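You operate a simulated robot arm through the tools that you are given. There is no shell and no other tool. Be economical: measure what you need, move in short steps, check, and stop when the job is done.

You run a simulated robot arm. Do the job below in one go: nothing can be reset, and whatever is moved stays where it is left.

Task
Rake the hair out of the purple hairbrush on the heat mat.
Fine: use the pink rake pad and put it back; lay the clean brush on the black tray. Set down upright: pink rake pad. What is to be rubbed or washed off counts as gone when no trace of it is left.
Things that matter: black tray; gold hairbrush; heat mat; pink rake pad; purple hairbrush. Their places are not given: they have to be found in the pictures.

The check looks at the end state, three seconds after you hand in, the way a careful person would. Anything else that was tipped, shoved, dropped, spilled or broken makes it a failure.

Robot
A 6-joint arm with a two-finger parallel gripper, fixed in place. Base frame: the origin is at the foot of the arm, x ahead of it, y to its left, z up; the work surface is at about z = 0.88. Readings come in m, degrees, newtons and seconds.
With the tool pointing down near the work surface it reaches from about 0.16 to 0.74 m from the base axis. Its first joint turns from -166.0 to 166.0 degrees. Payload 3.91 kg.
The TCP is the grasp point between the finger pads, 0.03 m short of the fingertips. In the tool frame z runs along the fingers and y along their closing line. The gripper opens to 0.11 m. The fingers are 0.02 m wide and 0.01 m thick; the gripper's body (0.048 by 0.112 m) begins 0.055 m behind the TCP.
Orientation is that of the tool frame in the base frame, as a unit quaternion [w, x, y, z]. With the fingers straight down and closing along the base's y, the tool's x points along the base's -x, its y along +y and its z along -z.

Tools
- The arm moves only by the tool servo_tool. Its argument "rows" is a list of rows, each an object (a shift or turn left out is 0, a gripper value left out holds the last) with "dp": the shift along the base's x, y, z in m, a list of three; "turn": the turn, a rotation vector about the base's x, y, z in rad, a list of three; "fingers": the gripper command, from -1 (shut) to 1 (fully open), values between in proportion. In form: [{"dp": [tx, ty, tz], "turn": [wx, wy, wz], "fingers": fingers}, ...]. A call has 1 to 10 rows; each row shifts and turns the commanded pose from where the row before left it. Rows are played at 5 a second. More than 0.05 m and 8.6 degrees between two rows, or a gripper value outside its range, and nothing of the call is played. Where a pose cannot be reached the arm comes as near as it can. A force on the tool above 40 N (or 10 N above the force at the start of the call, whichever is more), or a blocked arm, ends the call early, and 0.2 s more pass. The fingers move at their own pace (about 0.045 m/s each) and stop on an object; they squeeze with about 43 N. The grip force told is the motor's: it shows also when the fingers shut on nothing. Time passes only in rows, and 0.2 s behind the last, so rows that do not move let the fingers close. It gives the time, the measured TCP pose, the force on the tool (base axes), the opening and the grip force at its end, in the units of the frame above (readings bear some noise), with the torque about the TCP (base axes, N m) and any sound that the robot's microphone picked up.
- Cameras (640 x 400 px; columns grow to the right, rows downward): "scene" is fixed at [0.4059, 0.5024, 1.5112]; the picture's right is [-0.94, 0.34, 0.00], its down [0.32, 0.89, -0.33] and it looks along [-0.11, -0.31, -0.94] (base axes); focal length 261 px, centre (320, 200). "wrist" rides on the gripper at [0.071, 0.022, -0.107] in the tool frame; the picture's right is [-0.29, 0.96, 0.00], its down [-0.76, -0.23, -0.61] and it looks along [-0.58, -0.18, 0.79] (tool axes); focal length 243 px, centre (320, 200).
- capture(camera): a new picture of that camera. No time passes.
- raise_lower(by): slides the trunk up (or, below 0, down) by that many m; the arm rides with it, the base frame stays. It gives what a move gives, with no picture.
- locate(camera, pixels): for up to 12 pixels [column, row] of the newest picture of that camera ("zoom" is the newest enlarged one), the place [x, y, z] in the base frame of the surface seen there, good to about 0.002 m, but the place of the scene camera against the robot may be out by one fixed shift of up to 0.012 m in any direction. No time passes.
- enlarge(camera, box): a new picture of the part [left, top, right, bottom] of that camera's present view, enlarged. No time passes.
- finish_job(): hands the job in; it is judged then, once.

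Go step by step. Measure first, check grasps and placings, and put right what went wrong. The budget is 80 turns and 54 pictures, counting those below and the enlarged ones. Unless the task says otherwise, let go and move clear before handing in, and close with one line.

The tools are called after ">>>" as name(argument=value, ...) on one line, values as JSON. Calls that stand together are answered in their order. servo_tool: Moves the arm, as the interface text tells. Its arguments: {"type":"object","properties":{"rows":{"type":"array","items":{"type":"object","properties":{"dp":{"type":"array","items":{"type":"number"}},"turn":{"type":"array","items":{"type":"number"}},"fingers":{"type":"number"}}}}},"required":["rows"]} The other tools are called the same way: raise_lower (by) slides the trunk up or down; capture (camera) takes a picture; locate (camera, pixels) gives the place of the surface under pixels of a picture; enlarge (camera, box) takes an enlarged picture of a part of a camera's view; finish_job () hands the job in.

At the start:

```text
time: 0.0
position: [0.2448, 0.3137, 1.167]
orientation: [0.0, 0.001, 1.0, 0.0]
force: [1.1, 0.5, 0.9]
moment: [-0.01, -0.02, -0.01]
finger_gap: 0.1098
gripper_force: 0.2
trunk travel left (down, up): [-0.525, 0.065]
```

scene: 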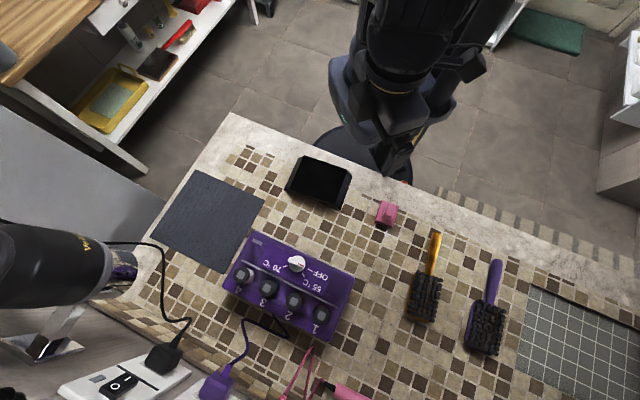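
wrist: 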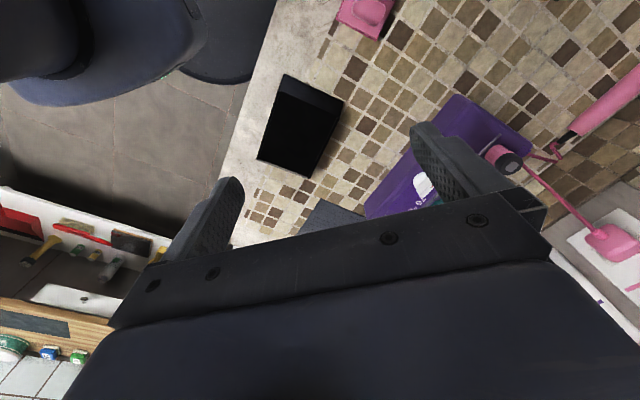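

The scene shows a purple brush at about (487,310), a gold brush at (425,280), a pink pad at (386,214), a black tray at (318,182), and two mats (slate at (207,220), grid at (580,345)). I'll zoom in for details.

>>> enlarge(camera="scene", box=[360, 180, 560, 380])

>>> enlarge(camera="scene", box=[140, 130, 420, 300])

>>> locate(camera="scene", pixels=[[386, 208], [388, 224], [496, 265], [490, 300], [484, 340], [425, 285], [434, 240], [318, 185], [207, 220], [580, 345], [300, 290], [400, 300]])

```text
2.00 times, centred on (460, 280) of scene
```

zoom: 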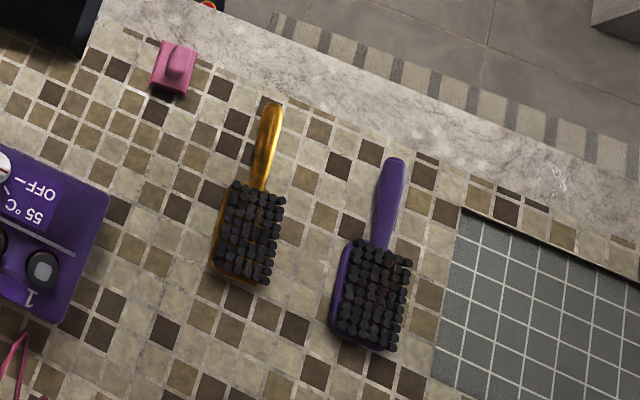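

```text
2.29 times, centred on (280, 215) of scene
```

zoom: 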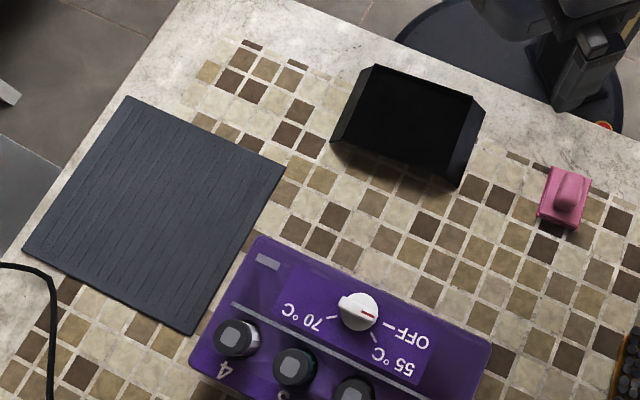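

```text
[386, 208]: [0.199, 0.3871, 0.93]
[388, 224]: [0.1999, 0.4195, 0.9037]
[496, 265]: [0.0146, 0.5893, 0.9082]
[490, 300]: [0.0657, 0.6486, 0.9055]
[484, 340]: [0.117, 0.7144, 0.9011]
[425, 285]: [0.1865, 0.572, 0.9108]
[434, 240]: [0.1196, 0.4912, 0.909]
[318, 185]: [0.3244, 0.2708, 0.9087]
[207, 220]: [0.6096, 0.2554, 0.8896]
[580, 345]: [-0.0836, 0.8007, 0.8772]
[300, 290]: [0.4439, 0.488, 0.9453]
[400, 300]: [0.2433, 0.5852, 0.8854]
```

The slate pad (z≈0.89) is likely the heat mat; I need finer detail of the brushes, the pad and the tray.

>>> enlarge(camera="scene", box=[440, 250, 530, 365])

>>> enlarge(camera="scene", box=[270, 145, 420, 240])

>>> locate(camera="scene", pixels=[[304, 157], [351, 172], [347, 190], [336, 208], [290, 188], [286, 180], [300, 170], [335, 190], [196, 172], [264, 199], [223, 271], [152, 236]])

>>> locate(camera="scene", pixels=[[493, 260], [501, 261], [487, 290], [495, 290], [466, 345], [494, 353], [475, 306], [505, 313], [378, 206], [390, 204], [383, 225], [396, 218]])

```text
3.48 times, centred on (485, 308) of scene
```

zoom: 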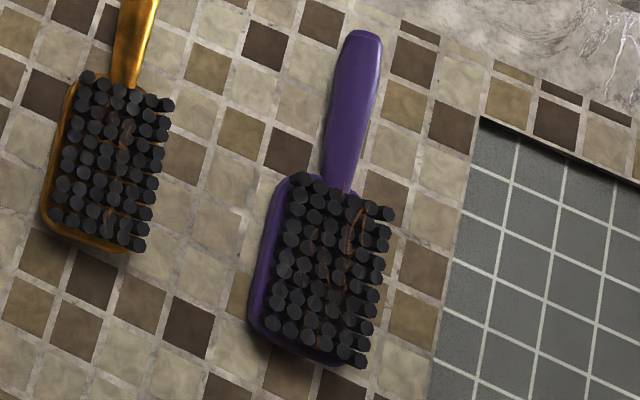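

```text
4.21 times, centred on (345, 192) of scene
```

zoom: 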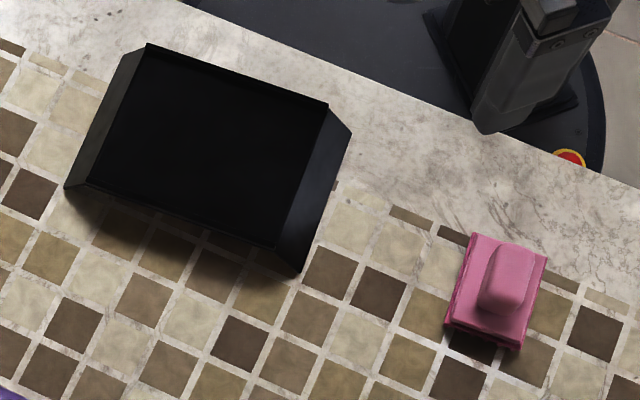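

```text
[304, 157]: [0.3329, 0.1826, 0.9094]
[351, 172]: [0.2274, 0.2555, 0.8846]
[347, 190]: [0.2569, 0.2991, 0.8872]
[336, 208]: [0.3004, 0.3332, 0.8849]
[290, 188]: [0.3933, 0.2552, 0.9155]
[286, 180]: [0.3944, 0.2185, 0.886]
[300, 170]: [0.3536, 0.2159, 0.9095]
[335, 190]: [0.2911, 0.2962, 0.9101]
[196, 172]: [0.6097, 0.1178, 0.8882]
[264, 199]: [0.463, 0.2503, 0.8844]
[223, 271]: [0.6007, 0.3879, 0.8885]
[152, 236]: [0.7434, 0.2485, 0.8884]
```

```text
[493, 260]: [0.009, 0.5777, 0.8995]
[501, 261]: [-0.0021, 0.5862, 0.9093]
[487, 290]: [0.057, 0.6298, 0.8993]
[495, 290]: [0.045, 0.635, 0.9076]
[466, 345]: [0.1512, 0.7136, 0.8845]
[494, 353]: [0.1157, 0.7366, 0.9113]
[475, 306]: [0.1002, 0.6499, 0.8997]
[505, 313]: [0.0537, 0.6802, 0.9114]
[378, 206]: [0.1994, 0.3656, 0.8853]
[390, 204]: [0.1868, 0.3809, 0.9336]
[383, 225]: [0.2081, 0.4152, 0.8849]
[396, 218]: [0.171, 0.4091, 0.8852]
```

Brush axis runs at about 48° from handle end (0.003,0.582) to head end (0.133,0.725); tray is about 0.15×0.11 at (0.31,0.26). Next I go above the purple handle and check with the wrist camera.

>>> servo_tool(rows=[{"dp": [-0.019, 0.031, -0.013], "turn": [0, 0, 0.084], "fingers": 0}, {"dp": [-0.019, 0.031, -0.013], "turn": [0, 0, 0.084]}, {"dp": [-0.019, 0.031, -0.013], "turn": [0, 0, 0.084]}, {"dp": [-0.019, 0.031, -0.013], "turn": [0, 0, 0.084]}, {"dp": [-0.019, 0.031, -0.013], "turn": [0, 0, 0.084]}, {"dp": [-0.019, 0.031, -0.013], "turn": [0, 0, 0.084]}, {"dp": [-0.019, 0.031, -0.013], "turn": [0, 0, 0.084]}, {"dp": [-0.019, 0.031, -0.013], "turn": [0, 0, 0.084]}, {"dp": [-0.019, 0.031, -0.013], "turn": [0, 0, 0.084]}, {"dp": [-0.019, 0.031, -0.013], "turn": [0, 0, 0.084]}])

>>> capture(camera="wrist")

```text
time: 2.2
position: [0.0529, 0.626, 1.036]
orientation: [0.0, -0.409, 0.913, 0.001]
force: [-0.4, 0.0, 0.3]
moment: [0.02, -0.01, -0.04]
finger_gap: 0.0552
gripper_force: 0.1
trunk travel left (down, up): [-0.525, 0.065]
```

```text
47 pictures are left
```

wrist: 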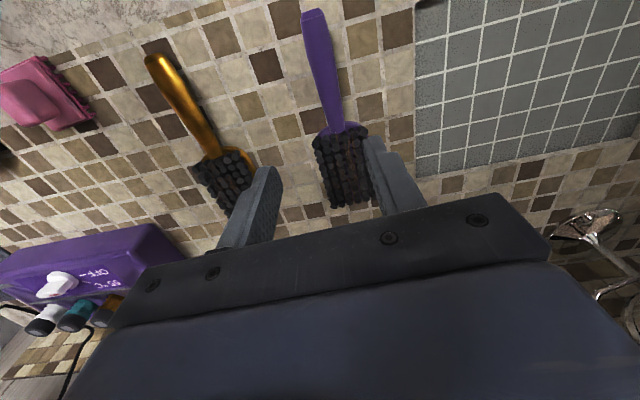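

The wrist view shows the purple handle running from (315,15) to the neck at (338,128). I'll measure it and the table with this camera.

>>> locate(camera="wrist", pixels=[[313, 14], [320, 50], [327, 85], [336, 122], [318, 85], [336, 83], [300, 110], [345, 165], [320, 138], [366, 130], [520, 90], [60, 110]])

>>> enlarge(camera="wrist", box=[260, 0, 420, 210])

```text
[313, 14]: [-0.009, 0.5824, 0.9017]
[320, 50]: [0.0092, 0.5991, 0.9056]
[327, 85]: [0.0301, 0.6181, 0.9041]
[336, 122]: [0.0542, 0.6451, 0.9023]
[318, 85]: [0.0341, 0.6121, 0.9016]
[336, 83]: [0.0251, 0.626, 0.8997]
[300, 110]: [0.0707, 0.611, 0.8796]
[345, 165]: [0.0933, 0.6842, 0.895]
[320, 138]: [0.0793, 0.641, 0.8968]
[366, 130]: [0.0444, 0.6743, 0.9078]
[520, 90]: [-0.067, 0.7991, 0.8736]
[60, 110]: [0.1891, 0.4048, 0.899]
```

```text
1.90 times, centred on (340, 105) of wrist
```

zoom: 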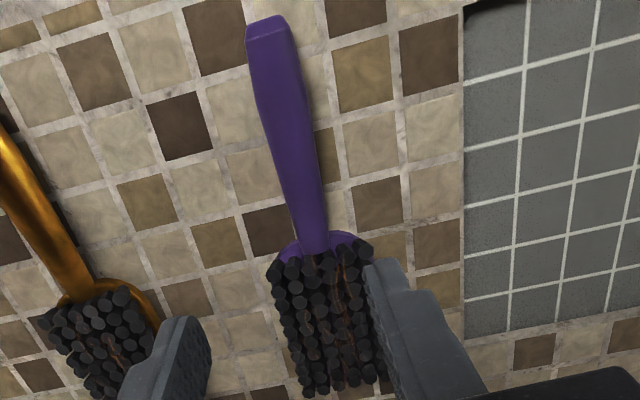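

Wrist measurement: table 0.8796, handle axis about 45.5°, top about 0.903. I'll descend to the neck near (0.046,0.636) and close.

>>> servo_tool(rows=[{"dp": [-0.0035, 0.005, -0.03], "turn": [0, 0, -0.025], "fingers": 0}, {"dp": [-0.0035, 0.005, -0.03], "turn": [0, 0, -0.025]}, {"dp": [0, 0, -0.03]}, {"dp": [0, 0, -0.02]}, {"dp": [0, 0, -0.012]}, {"fingers": -1}, {}, {}, {}])

>>> capture(camera="wrist")

```text
time: 4.2
position: [0.0489, 0.6357, 0.9164]
orientation: [-0.001, -0.385, 0.923, 0.0]
force: [0.3, -0.3, -0.4]
moment: [0.03, -0.01, -0.01]
finger_gap: 0.0246
gripper_force: 42.5
trunk travel left (down, up): [-0.525, 0.065]
```

```text
45 pictures are left
```

wrist: 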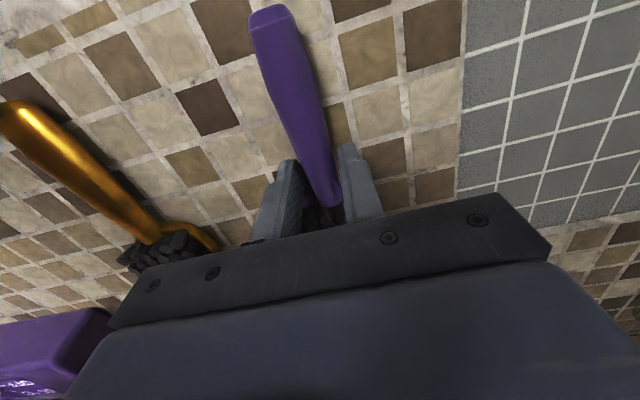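

The handle is held (gap 0.0246). Lifting to check.

>>> servo_tool(rows=[{"dp": [0, 0, 0.02]}, {"dp": [0, 0, 0.03]}, {"dp": [0, 0, 0.04]}, {"dp": [0, 0, 0.04]}, {}])

>>> capture(camera="scene")

>>> capture(camera="wrist")

```text
time: 5.4
position: [0.0487, 0.633, 1.0449]
orientation: [0.0, -0.385, 0.923, 0.0]
force: [-0.1, 0.4, -1.7]
moment: [-0.02, 0.03, 0.02]
finger_gap: 0.0249
gripper_force: 42.6
trunk travel left (down, up): [-0.525, 0.065]
```

```text
44 pictures are left
```

scene: 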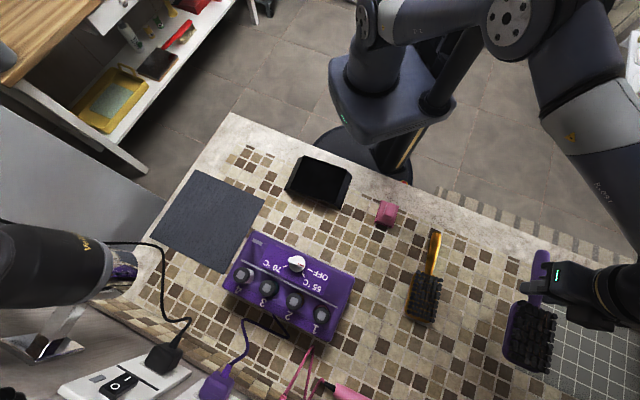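

```text
43 pictures are left
```

wrist: 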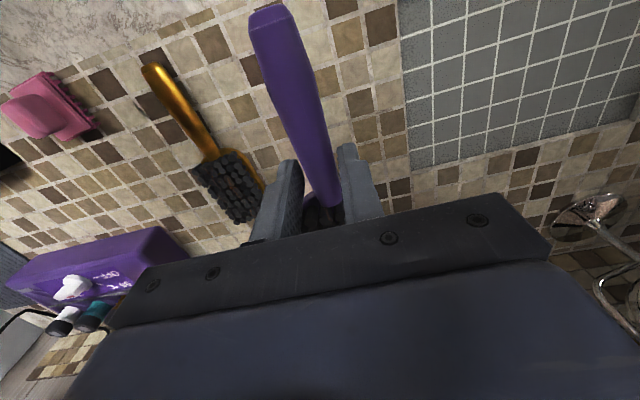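

The brush is firmly held and level. I'll carry it high over the heater to the heat mat, turning it about -87° so it lines up with the mat's edge.

>>> servo_tool(rows=[{"dp": [0.0, -0.01, 0.03], "turn": [0, 0, -0.0953]}, {"dp": [0.0324, -0.02, 0.03], "turn": [0, 0, -0.0953]}, {"dp": [0.0324, -0.026, 0], "turn": [0, 0, -0.0953]}, {"dp": [0.0324, -0.026, 0], "turn": [0, 0, -0.0953]}, {"dp": [0.0324, -0.026, 0], "turn": [0, 0, -0.0953]}, {"dp": [0.0324, -0.026, 0], "turn": [0, 0, -0.0953]}, {"dp": [0.0324, -0.026, 0], "turn": [0, 0, -0.0953]}, {"dp": [0.0324, -0.026, 0], "turn": [0, 0, -0.0953]}])

>>> servo_tool(rows=[{"dp": [0.0324, -0.026, 0], "turn": [0, 0, -0.0953]}, {"dp": [0.0324, -0.026, 0], "turn": [0, 0, -0.0953]}, {"dp": [0.0324, -0.026, 0], "turn": [0, 0, -0.0953]}, {"dp": [0.0324, -0.026, 0], "turn": [0, 0, -0.0953]}, {"dp": [0.0324, -0.026, 0], "turn": [0, 0, -0.0953]}, {"dp": [0.0324, -0.026, 0], "turn": [0, 0, -0.0953]}, {"dp": [0.0324, -0.026, 0], "turn": [0, 0, -0.0953]}, {"dp": [0.0324, -0.026, 0], "turn": [0, 0, -0.0953]}, {"dp": [0.033, 0, 0]}])

>>> capture(camera="wrist")

>>> capture(camera="scene")

```text
time: 7.2
position: [0.2749, 0.4477, 1.1049]
orientation: [0.0, -0.013, 1.0, 0.0]
force: [0.3, -0.9, 0.2]
moment: [-0.02, 0.03, -0.03]
finger_gap: 0.0246
gripper_force: 42.9
trunk travel left (down, up): [-0.525, 0.065]
```

```text
time: 9.2
position: [0.5667, 0.2352, 1.1048]
orientation: [-0.001, 0.36, 0.933, 0.0]
force: [0.2, -0.1, -1.4]
moment: [0.05, 0.07, -0.03]
finger_gap: 0.0249
gripper_force: 43.1
trunk travel left (down, up): [-0.525, 0.065]
```

```text
42 pictures are left
```

wrist: 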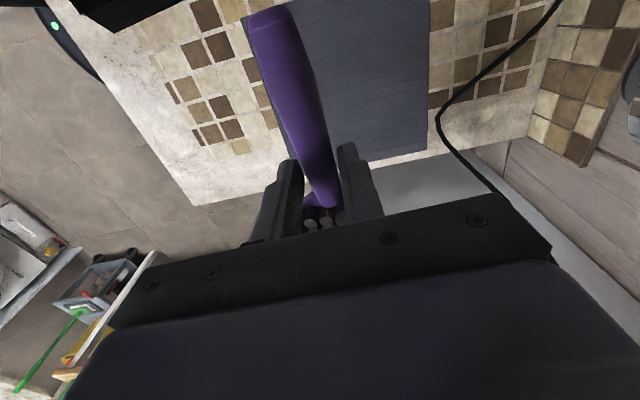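

```text
41 pictures are left
```

scene: 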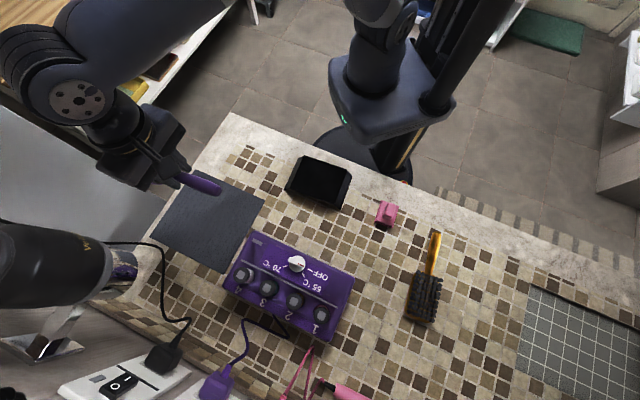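

Now near the mat; I'll measure the mat edges with the wrist camera (near corner about (240,0)…, far edge (425,150)).

>>> locate(camera="wrist", pixels=[[426, 152], [427, 2], [395, 100], [370, 40], [286, 155], [275, 126], [220, 60], [268, 20], [300, 80], [328, 195], [383, 158]])

```text
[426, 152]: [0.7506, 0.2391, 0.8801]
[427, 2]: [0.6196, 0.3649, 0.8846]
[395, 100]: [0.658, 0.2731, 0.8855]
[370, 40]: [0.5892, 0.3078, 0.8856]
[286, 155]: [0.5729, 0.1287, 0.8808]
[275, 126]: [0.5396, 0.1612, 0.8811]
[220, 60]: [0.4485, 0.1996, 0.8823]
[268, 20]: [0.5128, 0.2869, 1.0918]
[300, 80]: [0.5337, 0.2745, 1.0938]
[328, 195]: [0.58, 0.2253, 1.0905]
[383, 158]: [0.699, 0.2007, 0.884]
```

The mat spans well around the brush; I'll shift 1 cm along the axis and lower onto the mat (top about 0.885).

>>> servo_tool(rows=[{"dp": [0.004, -0.004, -0.04], "turn": [0, 0, -0.015]}, {"dp": [0.004, -0.004, -0.04], "turn": [0, 0, -0.015]}, {"dp": [0, 0, -0.04]}, {"dp": [0, 0, -0.03]}, {"dp": [0, 0, -0.02]}, {"dp": [0, 0, -0.008]}, {}])

```text
time: 10.8
position: [0.5732, 0.2318, 0.9265]
orientation: [0.0, 0.373, 0.928, -0.001]
force: [-0.6, -0.1, -0.8]
moment: [0.03, 0.02, 0.03]
finger_gap: 0.0247
gripper_force: 43.0
trunk travel left (down, up): [-0.525, 0.065]
```

>>> servo_tool(rows=[{"dp": [0, 0, -0.002]}, {"dp": [0, 0, -0.002]}, {}])

```text
time: 11.6
position: [0.574, 0.2328, 0.9228]
orientation: [0.0, 0.373, 0.928, 0.0]
force: [-0.4, 0.6, -0.4]
moment: [0.03, 0.03, -0.03]
finger_gap: 0.0247
gripper_force: 42.7
trunk travel left (down, up): [-0.525, 0.065]
```

No contact yet (force near 0); stepping down slowly a little more before releasing.

>>> servo_tool(rows=[{"dp": [0, 0, -0.001]}, {"dp": [0, 0, -0.001]}, {}])

```text
time: 12.4
position: [0.5746, 0.2329, 0.922]
orientation: [0.001, 0.373, 0.928, 0.0]
force: [-0.2, 1.4, -0.7]
moment: [0.06, 0.06, 0.01]
finger_gap: 0.0247
gripper_force: 42.8
trunk travel left (down, up): [-0.525, 0.065]
```

Within about a millimetre of the mat; releasing and rising.

>>> servo_tool(rows=[{"dp": [0, 0, -0.001]}, {"fingers": 0}, {}, {"dp": [0, 0, 0.02]}, {"dp": [0, 0, 0.04]}, {"dp": [-0.03, 0.0, 0.04]}, {"dp": [-0.04, 0.0, 0.04]}, {"dp": [-0.04, 0.0, 0.03]}, {}])

>>> capture(camera="wrist")

>>> enlarge(camera="scene", box=[140, 140, 280, 280])

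```text
refused: row 7 steps farther than a row can; nothing moved
```

```text
40 pictures are left
```

wrist: 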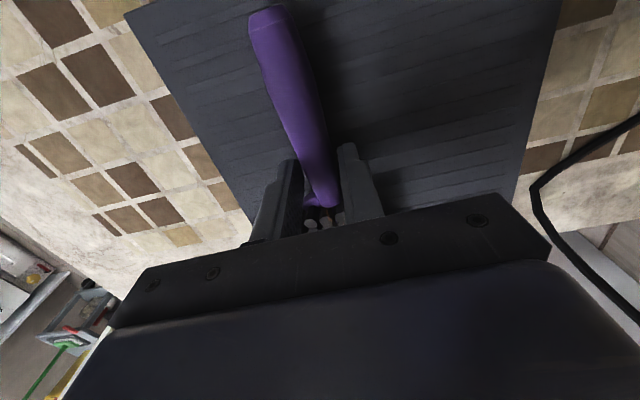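

```text
2.86 times, centred on (210, 210) of scene
```

zoom: 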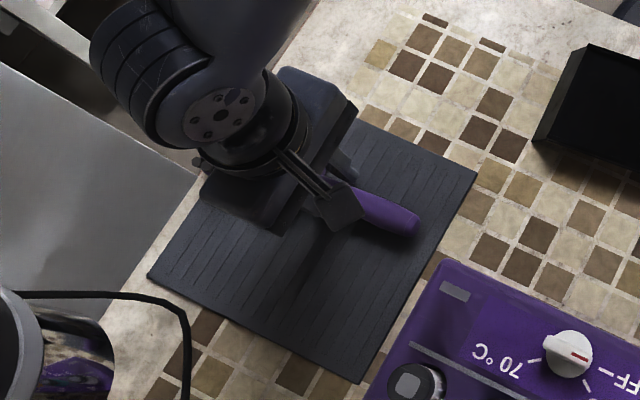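

The brush is on the mat; release with smaller steps and rise.

>>> servo_tool(rows=[{"dp": [0, 0, -0.001]}, {"fingers": 0}, {}, {"dp": [0, 0, 0.02]}, {"dp": [0, 0, 0.04]}, {"dp": [-0.02, 0.0, 0.04]}, {"dp": [-0.04, 0.02, 0.02]}, {"dp": [-0.045, 0.02, 0.0]}, {"dp": [-0.045, 0.02, 0.0]}, {"dp": [-0.045, 0.02, 0.0]}])

>>> capture(camera="scene")

>>> enlarge(camera="scene", box=[140, 140, 280, 280])

```text
time: 14.6
position: [0.3783, 0.312, 1.0396]
orientation: [0.001, 0.373, 0.928, 0.0]
force: [-0.9, -0.6, -0.6]
moment: [0.02, -0.02, 0.0]
finger_gap: 0.0554
gripper_force: 0.0
trunk travel left (down, up): [-0.525, 0.065]
```

```text
38 pictures are left
```

scene: 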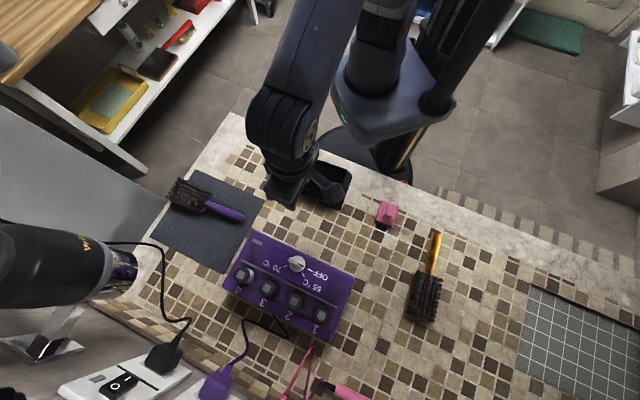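

```text
2.86 times, centred on (210, 210) of scene
```

zoom: 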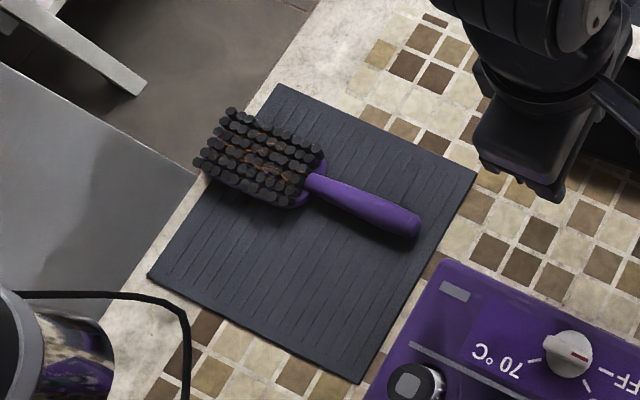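

The brush rests on the mat, the head tip close to the mat's edge at zoom (200,165). I'll measure the head and bristle positions.

>>> locate(camera="zoom", pixels=[[199, 162], [232, 112], [320, 150], [298, 193], [260, 155], [245, 192], [205, 175], [418, 225], [365, 205], [215, 210], [300, 300], [310, 182]])

>>> enlarge(camera="scene", box=[165, 170, 225, 215])

```text
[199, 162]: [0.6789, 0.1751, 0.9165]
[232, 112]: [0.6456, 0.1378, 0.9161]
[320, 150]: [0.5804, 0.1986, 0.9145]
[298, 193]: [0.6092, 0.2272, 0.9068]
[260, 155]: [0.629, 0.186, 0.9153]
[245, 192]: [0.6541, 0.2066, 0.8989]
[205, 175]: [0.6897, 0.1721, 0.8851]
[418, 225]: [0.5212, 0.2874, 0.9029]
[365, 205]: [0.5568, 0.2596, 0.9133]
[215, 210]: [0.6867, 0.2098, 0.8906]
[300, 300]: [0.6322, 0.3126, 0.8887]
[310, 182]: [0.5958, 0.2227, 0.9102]
```

```text
8.89 times, centred on (195, 192) of scene
```

zoom: 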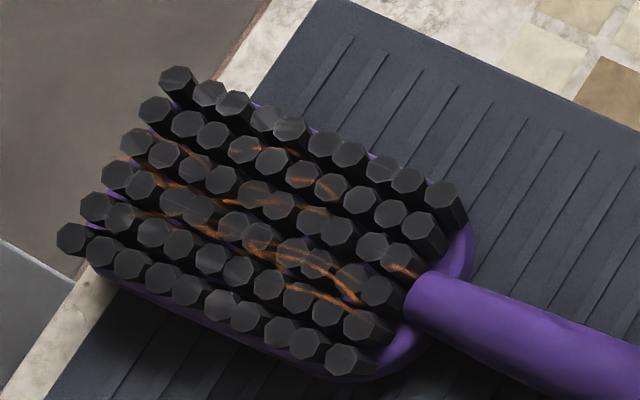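

Bristles centre about (0.628,0.185) scene coordinates, hair visible between them at zoom (200-420, 150-300). Brush is stable. Now go over the pink pad, turning the tool to match its orientation (~50°).

>>> servo_tool(rows=[{"dp": [-0.02, 0.008, 0.004], "turn": [0, 0, 0.145], "fingers": 0}, {"dp": [-0.02, 0.008, 0.004], "turn": [0, 0, 0.145]}, {"dp": [-0.02, 0.008, 0.004], "turn": [0, 0, 0.145]}, {"dp": [-0.02, 0.008, 0], "turn": [0, 0, 0.145]}, {"dp": [-0.02, 0.008, 0], "turn": [0, 0, 0.145]}, {"dp": [-0.02, 0.008, 0], "turn": [0, 0, 0.145]}, {"dp": [-0.02, 0.008, 0], "turn": [0, 0, 0.145]}, {"dp": [-0.02, 0.008, 0], "turn": [0, 0, 0.145]}, {"dp": [-0.02, 0.008, 0], "turn": [0, 0, 0.145]}, {"dp": [0, 0, 0], "turn": [0, 0, 0.145]}])

>>> capture(camera="wrist")

```text
time: 16.8
position: [0.1987, 0.3832, 1.0515]
orientation: [0.001, -0.337, 0.942, -0.001]
force: [-0.5, 0.7, -0.3]
moment: [0.07, 0.02, -0.02]
finger_gap: 0.055
gripper_force: 0.0
trunk travel left (down, up): [-0.525, 0.065]
```

```text
35 pictures are left
```

wrist: 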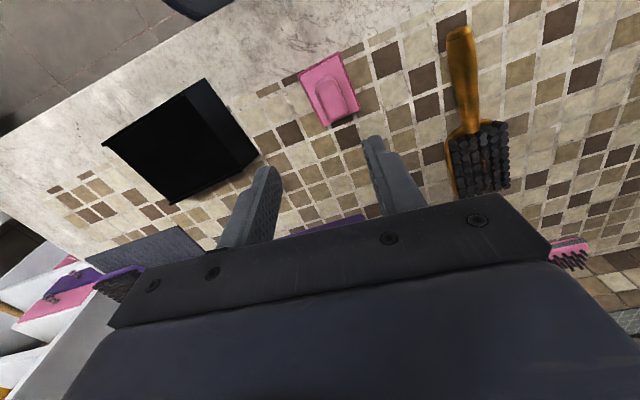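

>>> enlarge(camera="wrist", box=[90, 30, 410, 230])

>>> locate(camera="wrist", pixels=[[300, 75], [337, 55], [356, 108], [325, 125], [320, 82], [338, 78], [345, 108], [330, 112], [335, 100], [312, 90], [345, 75], [325, 65]])

>>> locate(camera="wrist", pixels=[[103, 143], [204, 80], [212, 95], [257, 155], [172, 203], [160, 130], [200, 160], [240, 120], [200, 90], [150, 175]])

```text
2.00 times, centred on (250, 130) of wrist
```

zoom: 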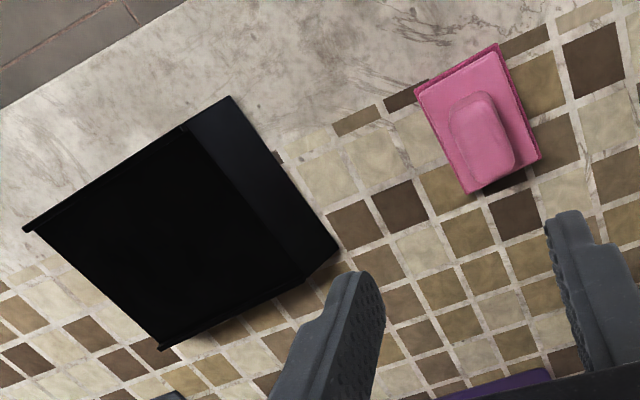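

```text
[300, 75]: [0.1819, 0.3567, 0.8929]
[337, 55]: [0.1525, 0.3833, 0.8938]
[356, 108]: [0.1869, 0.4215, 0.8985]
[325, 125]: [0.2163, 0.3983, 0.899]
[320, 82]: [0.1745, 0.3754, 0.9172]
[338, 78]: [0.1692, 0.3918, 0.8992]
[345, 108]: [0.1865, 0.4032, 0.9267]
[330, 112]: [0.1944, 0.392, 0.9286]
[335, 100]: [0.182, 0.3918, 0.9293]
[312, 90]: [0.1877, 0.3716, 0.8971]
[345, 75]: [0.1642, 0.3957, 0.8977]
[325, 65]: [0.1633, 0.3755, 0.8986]
```

```text
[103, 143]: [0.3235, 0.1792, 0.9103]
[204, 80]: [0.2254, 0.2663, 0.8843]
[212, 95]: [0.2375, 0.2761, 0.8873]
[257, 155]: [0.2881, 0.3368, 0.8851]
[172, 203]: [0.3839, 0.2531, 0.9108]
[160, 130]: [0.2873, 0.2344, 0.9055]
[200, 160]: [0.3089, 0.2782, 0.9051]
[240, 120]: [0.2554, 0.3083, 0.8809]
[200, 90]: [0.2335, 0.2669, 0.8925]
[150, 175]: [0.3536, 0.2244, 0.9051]
```

Pad: centre about (0.1845,0.390), base top 0.8985, knob top 0.929, long axis 48°. I'll turn to 48° and grip the knob with the tips just above the base.

>>> servo_tool(rows=[{"dp": [-0.0145, 0.0065, -0.02], "turn": [0, 0, 0.145]}, {"dp": [0, 0, -0.03]}, {"dp": [0, 0, -0.03]}, {"dp": [0, 0, -0.02]}, {"dp": [0, 0, -0.012]}, {"dp": [0, 0, -0.0055]}, {}])

>>> capture(camera="wrist")

```text
time: 18.4
position: [0.1853, 0.3904, 0.9327]
orientation: [0.0, -0.403, 0.915, 0.0]
force: [-0.4, 1.3, -0.3]
moment: [0.02, -0.01, -0.02]
finger_gap: 0.0553
gripper_force: 0.0
trunk travel left (down, up): [-0.525, 0.065]
```

```text
33 pictures are left
```

wrist: 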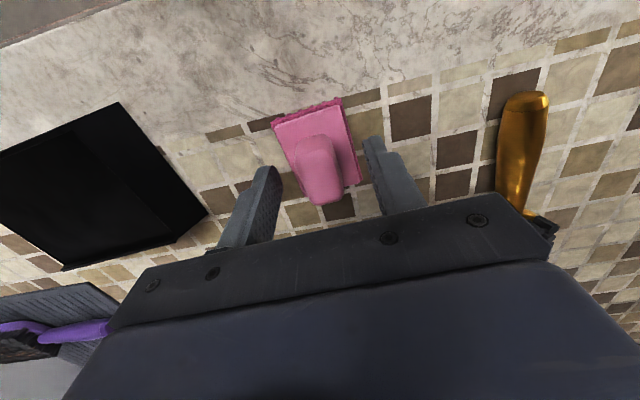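

>>> locate(camera="wrist", pixels=[[318, 145], [322, 170], [325, 200], [297, 160], [342, 165], [276, 120], [338, 100], [358, 185]])

```text
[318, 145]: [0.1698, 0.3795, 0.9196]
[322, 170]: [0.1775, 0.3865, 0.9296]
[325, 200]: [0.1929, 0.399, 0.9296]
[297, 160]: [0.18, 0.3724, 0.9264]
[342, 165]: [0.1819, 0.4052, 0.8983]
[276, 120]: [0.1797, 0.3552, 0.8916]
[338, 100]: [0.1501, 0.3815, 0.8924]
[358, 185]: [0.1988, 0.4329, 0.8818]
```

The knob spans around (0.184,0.390), matching the TCP. Closing and lifting.

>>> servo_tool(rows=[{"fingers": -1}, {}, {}, {}])

>>> servo_tool(rows=[{"dp": [0, 0, 0.02]}, {"dp": [0, 0, 0.03]}, {"dp": [0, 0, 0.04]}, {}])

>>> capture(camera="wrist")

```text
time: 19.4
position: [0.1843, 0.3899, 0.9326]
orientation: [0.0, -0.404, 0.915, 0.0]
force: [0.1, 0.2, 0.1]
moment: [-0.05, 0.01, 0.03]
finger_gap: 0.0209
gripper_force: 42.7
trunk travel left (down, up): [-0.525, 0.065]
```

```text
time: 20.4
position: [0.1841, 0.3905, 1.0217]
orientation: [0.0, -0.404, 0.915, 0.0]
force: [0.6, 0.3, -0.5]
moment: [-0.02, 0.0, -0.01]
finger_gap: 0.021
gripper_force: 43.4
trunk travel left (down, up): [-0.525, 0.065]
```

```text
32 pictures are left
```

wrist: 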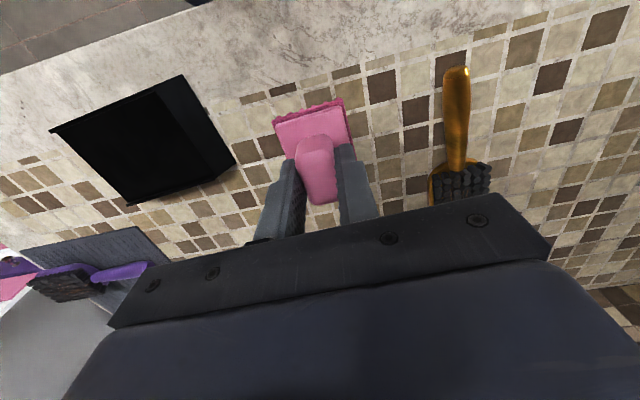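

The pad is held squarely, and its long axis already lies across the brush axis. Carrying it over the bristles (corrected centre about (0.6195,0.182), top about 0.911).

>>> servo_tool(rows=[{"dp": [0.02, -0.0095, 0.02]}, {"dp": [0.0397, -0.0189, 0.02]}, {"dp": [0.0397, -0.0189, 0]}, {"dp": [0.0397, -0.0189, 0]}, {"dp": [0.0397, -0.0189, 0]}, {"dp": [0.0397, -0.0189, 0]}, {"dp": [0.0397, -0.0189, 0]}, {"dp": [0.0397, -0.0189, 0]}, {"dp": [0.0397, -0.0189, 0]}, {"dp": [0.0397, -0.0189, 0]}])

>>> servo_tool(rows=[{"dp": [0.0397, -0.0189, 0]}, {"dp": [0.0185, -0.0095, 0]}, {"dp": [0, 0, -0.03]}, {}])

>>> capture(camera="wrist")

>>> enlarge(camera="scene", box=[130, 130, 290, 260])

```text
time: 22.6
position: [0.5628, 0.2102, 1.066]
orientation: [0.0, -0.404, 0.915, 0.001]
force: [-0.2, -0.2, -1.5]
moment: [0.02, 0.01, -0.05]
finger_gap: 0.021
gripper_force: 42.9
trunk travel left (down, up): [-0.525, 0.065]
```

```text
time: 23.6
position: [0.6205, 0.181, 1.0346]
orientation: [0.0, -0.404, 0.915, 0.001]
force: [0.2, 0.5, -1.2]
moment: [-0.02, 0.0, 0.03]
finger_gap: 0.021
gripper_force: 42.9
trunk travel left (down, up): [-0.525, 0.065]
```

```text
31 pictures are left
```

wrist: 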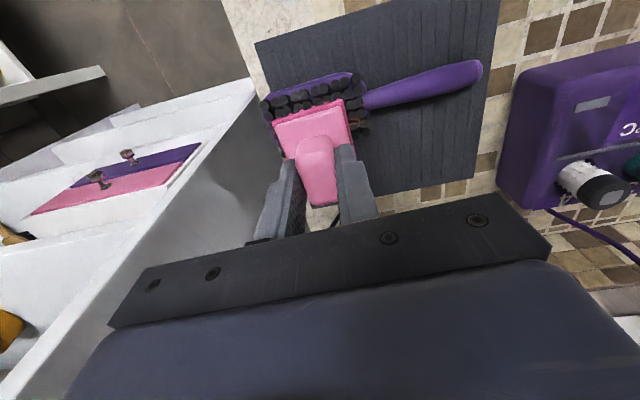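

```text
3.08 times, centred on (210, 195) of scene
```

zoom: 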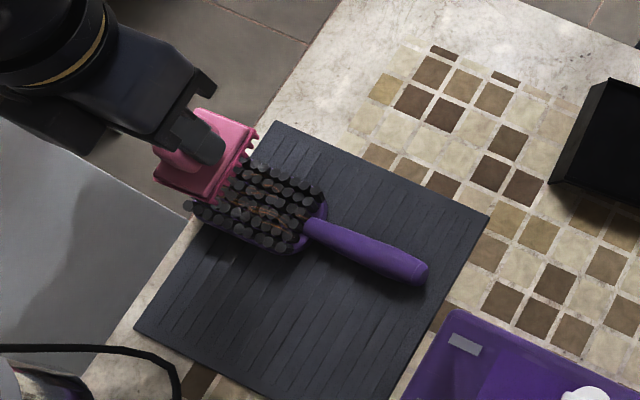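

The pad (with teeth below) is above the bristles; I'll verify the head's place by the wrist camera.

>>> locate(camera="wrist", pixels=[[280, 103], [340, 92], [265, 108], [300, 98], [357, 105], [365, 98], [361, 120], [400, 95], [478, 70], [400, 150]])

>>> enlarge(camera="wrist", box=[240, 40, 400, 200])

```text
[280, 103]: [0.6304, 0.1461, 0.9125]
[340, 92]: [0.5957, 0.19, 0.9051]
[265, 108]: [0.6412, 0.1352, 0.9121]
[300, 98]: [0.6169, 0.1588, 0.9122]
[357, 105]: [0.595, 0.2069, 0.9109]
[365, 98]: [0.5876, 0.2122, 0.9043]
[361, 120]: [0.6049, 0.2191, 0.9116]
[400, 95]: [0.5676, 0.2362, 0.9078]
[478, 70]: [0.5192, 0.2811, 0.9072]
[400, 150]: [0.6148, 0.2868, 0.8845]
```

```text
2.50 times, centred on (320, 120) of wrist
```

zoom: 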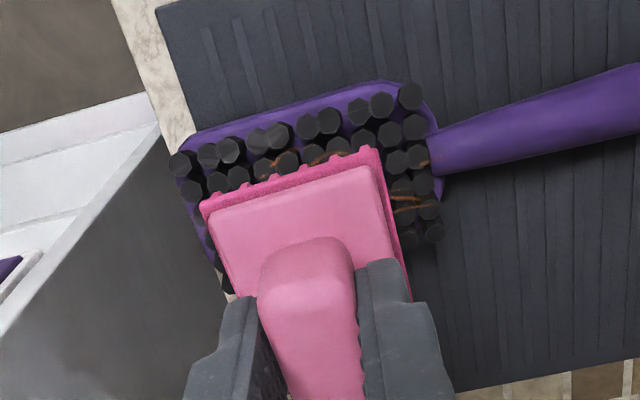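

Head centre confirmed at (0.6195,0.182), bristle tops 0.912. I'll move to the tip end of the bristles and lower until light contact (TCP about 0.965).

>>> servo_tool(rows=[{"dp": [0.019, -0.0186, -0.03]}, {"dp": [0, 0, -0.03]}, {"dp": [0, 0, -0.006]}, {"dp": [0, 0, -0.003]}, {}])

```text
time: 24.8
position: [0.6402, 0.1647, 0.9657]
orientation: [0.0, -0.403, 0.915, 0.0]
force: [-0.7, -0.3, -1.0]
moment: [0.03, -0.01, 0.0]
finger_gap: 0.0209
gripper_force: 42.6
trunk travel left (down, up): [-0.525, 0.065]
```

>>> servo_tool(rows=[{"dp": [0, 0, -0.002]}, {"dp": [0, 0, -0.002]}, {"dp": [0, 0, -0.002]}, {}])

>>> enlarge(camera="scene", box=[150, 140, 250, 230])

```text
time: 25.8
position: [0.638, 0.1626, 0.9629]
orientation: [0.004, -0.403, 0.915, 0.0]
force: [0.1, 0.6, 30.6]
moment: [-0.03, 0.3, 0.02]
finger_gap: 0.0207
gripper_force: 42.7
trunk travel left (down, up): [-0.525, 0.065]
```

```text
4.44 times, centred on (200, 185) of scene
```

zoom: 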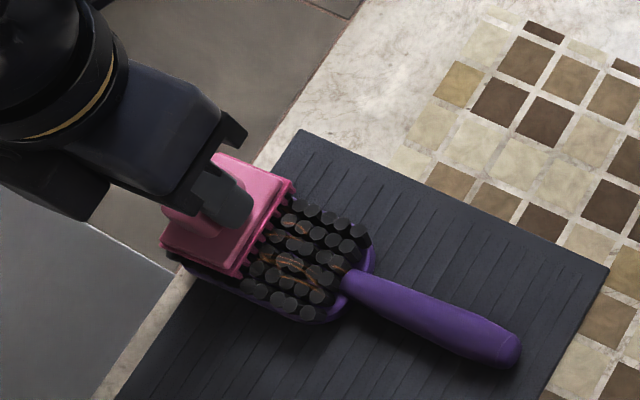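

Contact at 0.963 with 30 N; ease up by 2 mm to about 10 N and stroke toward the handle.

>>> servo_tool(rows=[{"dp": [0, 0, 0.0022]}, {"dp": [-0.006, 0.006, 0]}, {"dp": [-0.006, 0.006, 0]}, {"dp": [-0.006, 0.006, 0]}, {"dp": [-0.006, 0.006, 0]}, {"dp": [-0.006, 0.006, 0]}, {"dp": [-0.006, 0.006, 0]}, {"dp": [-0.005, 0.005, 0]}])

>>> enlarge(camera="scene", box=[150, 140, 250, 230])

```text
time: 27.6
position: [0.5993, 0.2045, 0.9641]
orientation: [0.002, -0.403, 0.915, 0.001]
force: [5.9, -5.8, 31.9]
moment: [-0.4, -0.27, 0.0]
finger_gap: 0.0209
gripper_force: 43.0
trunk travel left (down, up): [-0.525, 0.065]
```

```text
4.44 times, centred on (200, 185) of scene
```

zoom: 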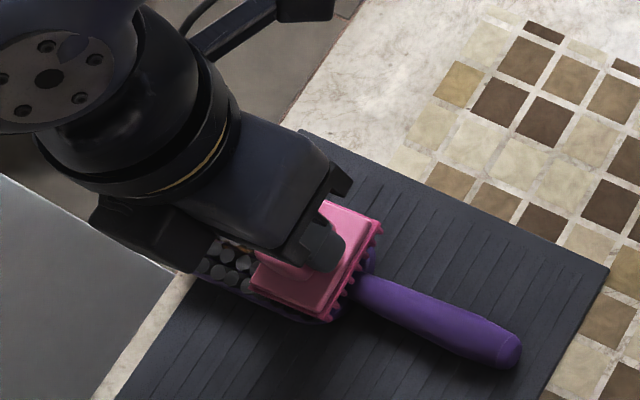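

The brush stayed put (handle end still at (510,350)). I'll ease up a millimetre and stroke back and forth.

>>> servo_tool(rows=[{"dp": [0.008, -0.008, 0.001]}, {"dp": [0.01, -0.01, 0]}, {"dp": [0.01, -0.01, 0]}, {"dp": [0.01, -0.01, 0]}, {"dp": [-0.01, 0.01, 0]}, {"dp": [-0.01, 0.01, 0]}, {"dp": [-0.01, 0.01, 0]}, {"dp": [-0.01, 0.01, 0]}])

>>> servo_tool(rows=[{"dp": [0.01, -0.01, 0]}, {"dp": [0.01, -0.01, 0]}, {"dp": [0.01, -0.01, 0]}, {"dp": [0.01, -0.01, 0]}, {"dp": [0, 0, 0.03]}, {"dp": [0.0, 0.0, 0.04]}, {"dp": [-0.03, -0.03, 0.02]}, {"dp": [-0.03, -0.03, 0]}])

>>> enlarge(camera="scene", box=[150, 150, 250, 230])

```text
time: 29.4
position: [0.5975, 0.2062, 0.9635]
orientation: [0.003, -0.403, 0.915, -0.001]
force: [5.1, -4.2, 27.5]
moment: [-0.31, -0.28, -0.04]
finger_gap: 0.0207
gripper_force: 42.9
trunk travel left (down, up): [-0.525, 0.065]
```

```text
time: 31.2
position: [0.5777, 0.1051, 1.0532]
orientation: [-0.001, -0.403, 0.915, 0.0]
force: [-0.2, 0.4, -0.7]
moment: [-0.03, -0.04, 0.04]
finger_gap: 0.0212
gripper_force: 42.8
trunk travel left (down, up): [-0.525, 0.065]
```

```text
5.00 times, centred on (200, 190) of scene
```

zoom: 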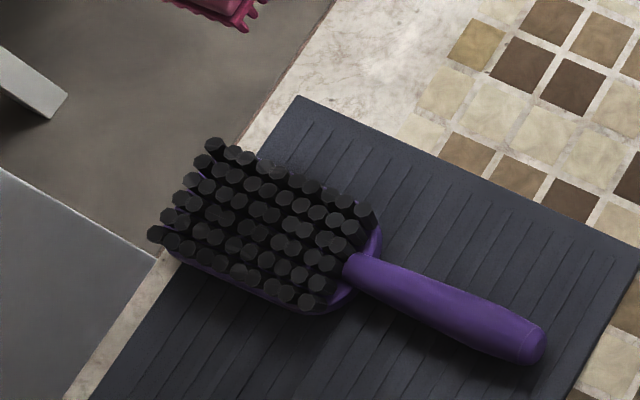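

The hair seems gone; I'll look much closer.

>>> enlarge(camera="scene", box=[168, 173, 218, 214])

>>> capture(camera="wrist")

```text
9.76 times, centred on (193, 194) of scene
```

zoom: 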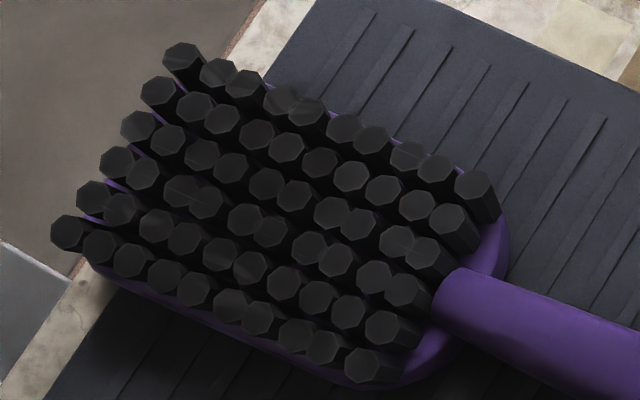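

```text
24 pictures are left
```

wrist: 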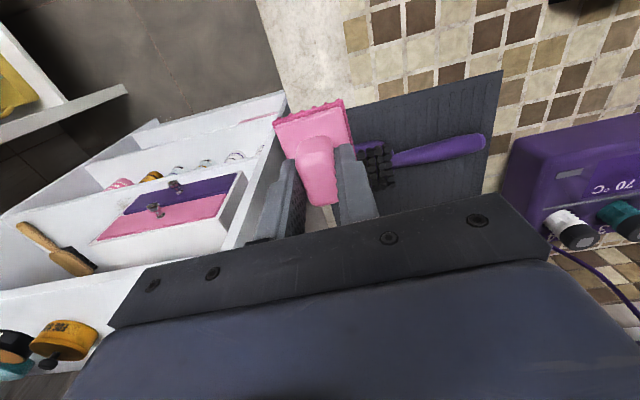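

From this side no strands remain. I'll check from the wrist camera on the other side before returning the pad.

>>> servo_tool(rows=[{"dp": [0.021, 0.03, 0]}, {"dp": [0.021, 0.03, 0]}, {"dp": [0.021, 0.03, 0]}, {"dp": [0.021, 0.03, 0]}, {}])

>>> enlarge(camera="wrist", box=[200, 0, 400, 125])

```text
time: 32.4
position: [0.6634, 0.2275, 1.0515]
orientation: [0.0, -0.403, 0.915, 0.001]
force: [0.0, -0.3, -0.9]
moment: [-0.02, 0.0, -0.03]
finger_gap: 0.021
gripper_force: 42.8
trunk travel left (down, up): [-0.525, 0.065]
```

```text
3.20 times, centred on (300, 62) of wrist
```

zoom: 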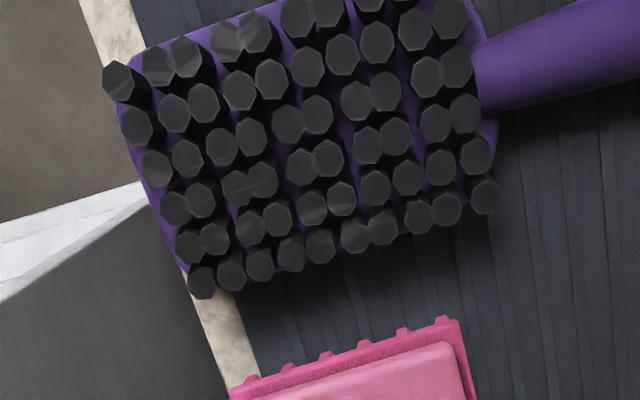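

The brush is clean from this side too. Returning the pad to its place at (0.1845,0.390).

>>> servo_tool(rows=[{"dp": [-0.0435, 0.0148, 0]}, {"dp": [-0.0435, 0.0148, 0]}, {"dp": [-0.0435, 0.0148, 0]}, {"dp": [-0.0435, 0.0148, 0]}, {"dp": [-0.0435, 0.0148, 0]}, {"dp": [-0.0435, 0.0148, 0]}, {"dp": [-0.0435, 0.0148, 0]}, {"dp": [-0.0435, 0.0148, 0]}, {"dp": [-0.0435, 0.0148, 0]}, {"dp": [-0.0435, 0.0148, 0]}])

>>> servo_tool(rows=[{"dp": [-0.0435, 0.0148, 0]}, {"dp": [0, 0, -0.04]}, {"dp": [0, 0, -0.04]}, {"dp": [0, 0, -0.02]}, {}])

```text
time: 34.6
position: [0.2239, 0.3741, 1.0526]
orientation: [0.0, -0.404, 0.915, 0.0]
force: [-0.6, 0.3, -1.3]
moment: [0.01, 0.01, 0.01]
finger_gap: 0.0208
gripper_force: 43.4
trunk travel left (down, up): [-0.525, 0.065]
```

```text
time: 35.8
position: [0.1813, 0.3885, 0.9521]
orientation: [0.001, -0.404, 0.915, 0.0]
force: [0.4, 0.0, -1.2]
moment: [0.01, 0.01, 0.01]
finger_gap: 0.0207
gripper_force: 43.1
trunk travel left (down, up): [-0.525, 0.065]
```

>>> servo_tool(rows=[{"dp": [0.003, 0.0015, -0.01]}, {"dp": [0, 0, -0.006]}, {"dp": [0, 0, -0.003]}, {}])

```text
time: 36.8
position: [0.1835, 0.3899, 0.9338]
orientation: [-0.001, -0.404, 0.915, 0.0]
force: [-0.9, -0.3, -0.7]
moment: [-0.01, -0.02, 0.0]
finger_gap: 0.0206
gripper_force: 43.1
trunk travel left (down, up): [-0.525, 0.065]
```

One millimetre above its original height; lower that and release, then rise.

>>> servo_tool(rows=[{"dp": [0, 0, -0.001]}, {}, {"fingers": 0}, {}, {"dp": [0, 0, 0.02]}, {"dp": [0, 0, 0.04]}, {"dp": [0, 0, 0.04]}, {}])

>>> capture(camera="wrist")

```text
time: 38.6
position: [0.1858, 0.3917, 1.034]
orientation: [0.001, -0.404, 0.915, -0.001]
force: [0.4, -0.1, 0.1]
moment: [0.03, 0.0, -0.01]
finger_gap: 0.0552
gripper_force: 0.1
trunk travel left (down, up): [-0.525, 0.065]
```

```text
22 pictures are left
```

wrist: 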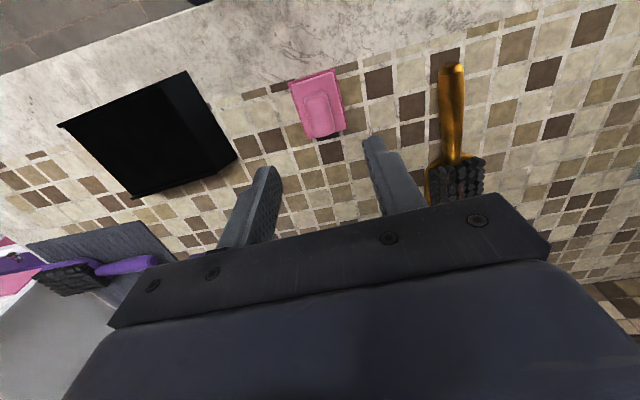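

The pad stands upright in its place at (318,105). Now back to the brush neck at (0.5746,0.2325) with the earlier orientation.

>>> servo_tool(rows=[{"dp": [0.0354, -0.0145, 0.01], "turn": [0, 0, -0.145]}, {"dp": [0.0354, -0.0145, 0.01], "turn": [0, 0, -0.145]}, {"dp": [0.0354, -0.0145, 0], "turn": [0, 0, -0.145]}, {"dp": [0.0354, -0.0145, 0], "turn": [0, 0, -0.145]}, {"dp": [0.0354, -0.0145, 0], "turn": [0, 0, -0.145]}, {"dp": [0.0354, -0.0145, 0], "turn": [0, 0, -0.145]}, {"dp": [0.0354, -0.0145, 0], "turn": [0, 0, -0.145]}, {"dp": [0.0354, -0.0145, 0], "turn": [0, 0, -0.145]}, {"dp": [0.0354, -0.0145, 0], "turn": [0, 0, -0.145]}, {"dp": [0.0354, -0.0145, 0], "turn": [0, 0, -0.145]}])

>>> servo_tool(rows=[{"dp": [0.0348, -0.0142, 0], "turn": [0, 0, -0.145]}, {"dp": [0, 0, -0.03]}, {"dp": [0, 0, -0.03]}, {}])

>>> capture(camera="wrist")

```text
time: 40.8
position: [0.5366, 0.2472, 1.0507]
orientation: [-0.001, 0.306, 0.952, 0.0]
force: [-0.1, -0.6, 0.5]
moment: [0.0, -0.01, -0.02]
finger_gap: 0.0549
gripper_force: 0.0
trunk travel left (down, up): [-0.525, 0.065]
```

```text
time: 41.8
position: [0.5725, 0.2338, 0.9913]
orientation: [0.0, 0.372, 0.928, -0.001]
force: [0.4, -0.6, 0.0]
moment: [-0.03, 0.0, -0.02]
finger_gap: 0.0549
gripper_force: 0.0
trunk travel left (down, up): [-0.525, 0.065]
```

```text
21 pictures are left
```

wrist: 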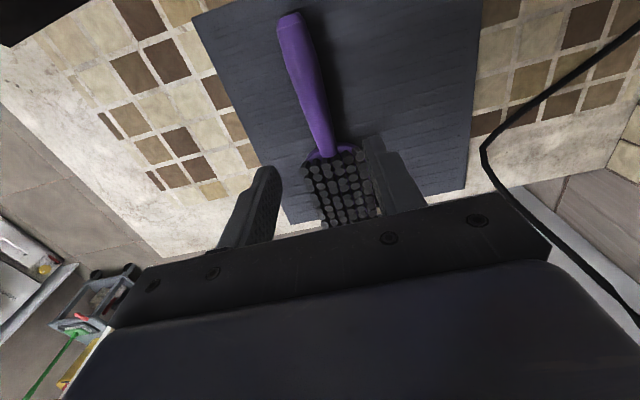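

>>> locate(camera="wrist", pixels=[[290, 17], [306, 80], [318, 120], [325, 150], [315, 150], [335, 150]])

>>> enlarge(camera="wrist", box=[270, 120, 420, 240])

```text
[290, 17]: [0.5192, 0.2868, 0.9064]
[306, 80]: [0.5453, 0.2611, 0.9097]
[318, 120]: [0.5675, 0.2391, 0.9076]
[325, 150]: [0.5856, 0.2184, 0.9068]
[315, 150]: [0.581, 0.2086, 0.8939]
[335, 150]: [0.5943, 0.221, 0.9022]
```

```text
3.33 times, centred on (345, 180) of wrist
```

zoom: 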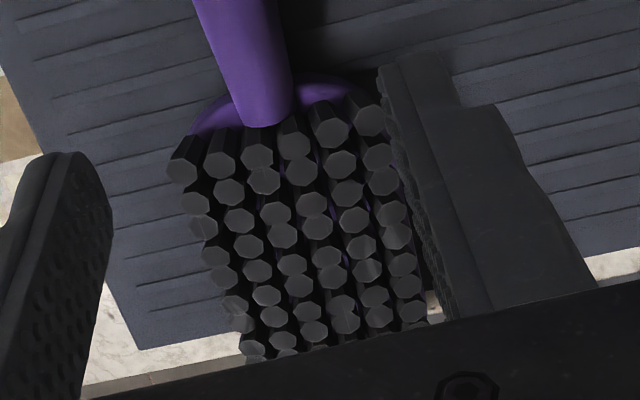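

The bristles are clean. The neck lies right under the TCP; descend, grip and lift.

>>> servo_tool(rows=[{"dp": [-0.001, 0.001, -0.03]}, {"dp": [0, 0, -0.025]}, {"dp": [0, 0, -0.014]}, {}, {"fingers": -1}, {}, {}, {}])

>>> servo_tool(rows=[{"dp": [0, 0, 0.02]}, {"dp": [0, 0, 0.04]}, {"dp": [0, 0, 0.04]}, {"dp": [0, 0, 0.02]}, {}])

>>> capture(camera="wrist")

```text
time: 43.6
position: [0.5706, 0.2338, 0.9227]
orientation: [0.0, 0.373, 0.928, 0.0]
force: [-0.4, 0.9, -0.3]
moment: [-0.02, -0.01, 0.05]
finger_gap: 0.0251
gripper_force: 43.1
trunk travel left (down, up): [-0.525, 0.065]
```

```text
time: 44.8
position: [0.5714, 0.2332, 1.0447]
orientation: [0.001, 0.373, 0.928, 0.001]
force: [0.3, 0.3, -0.1]
moment: [0.04, 0.0, 0.02]
finger_gap: 0.0247
gripper_force: 42.5
trunk travel left (down, up): [-0.525, 0.065]
```

```text
19 pictures are left
```

wrist: 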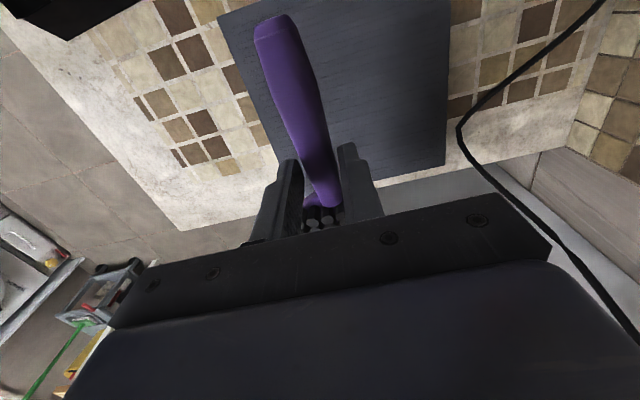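

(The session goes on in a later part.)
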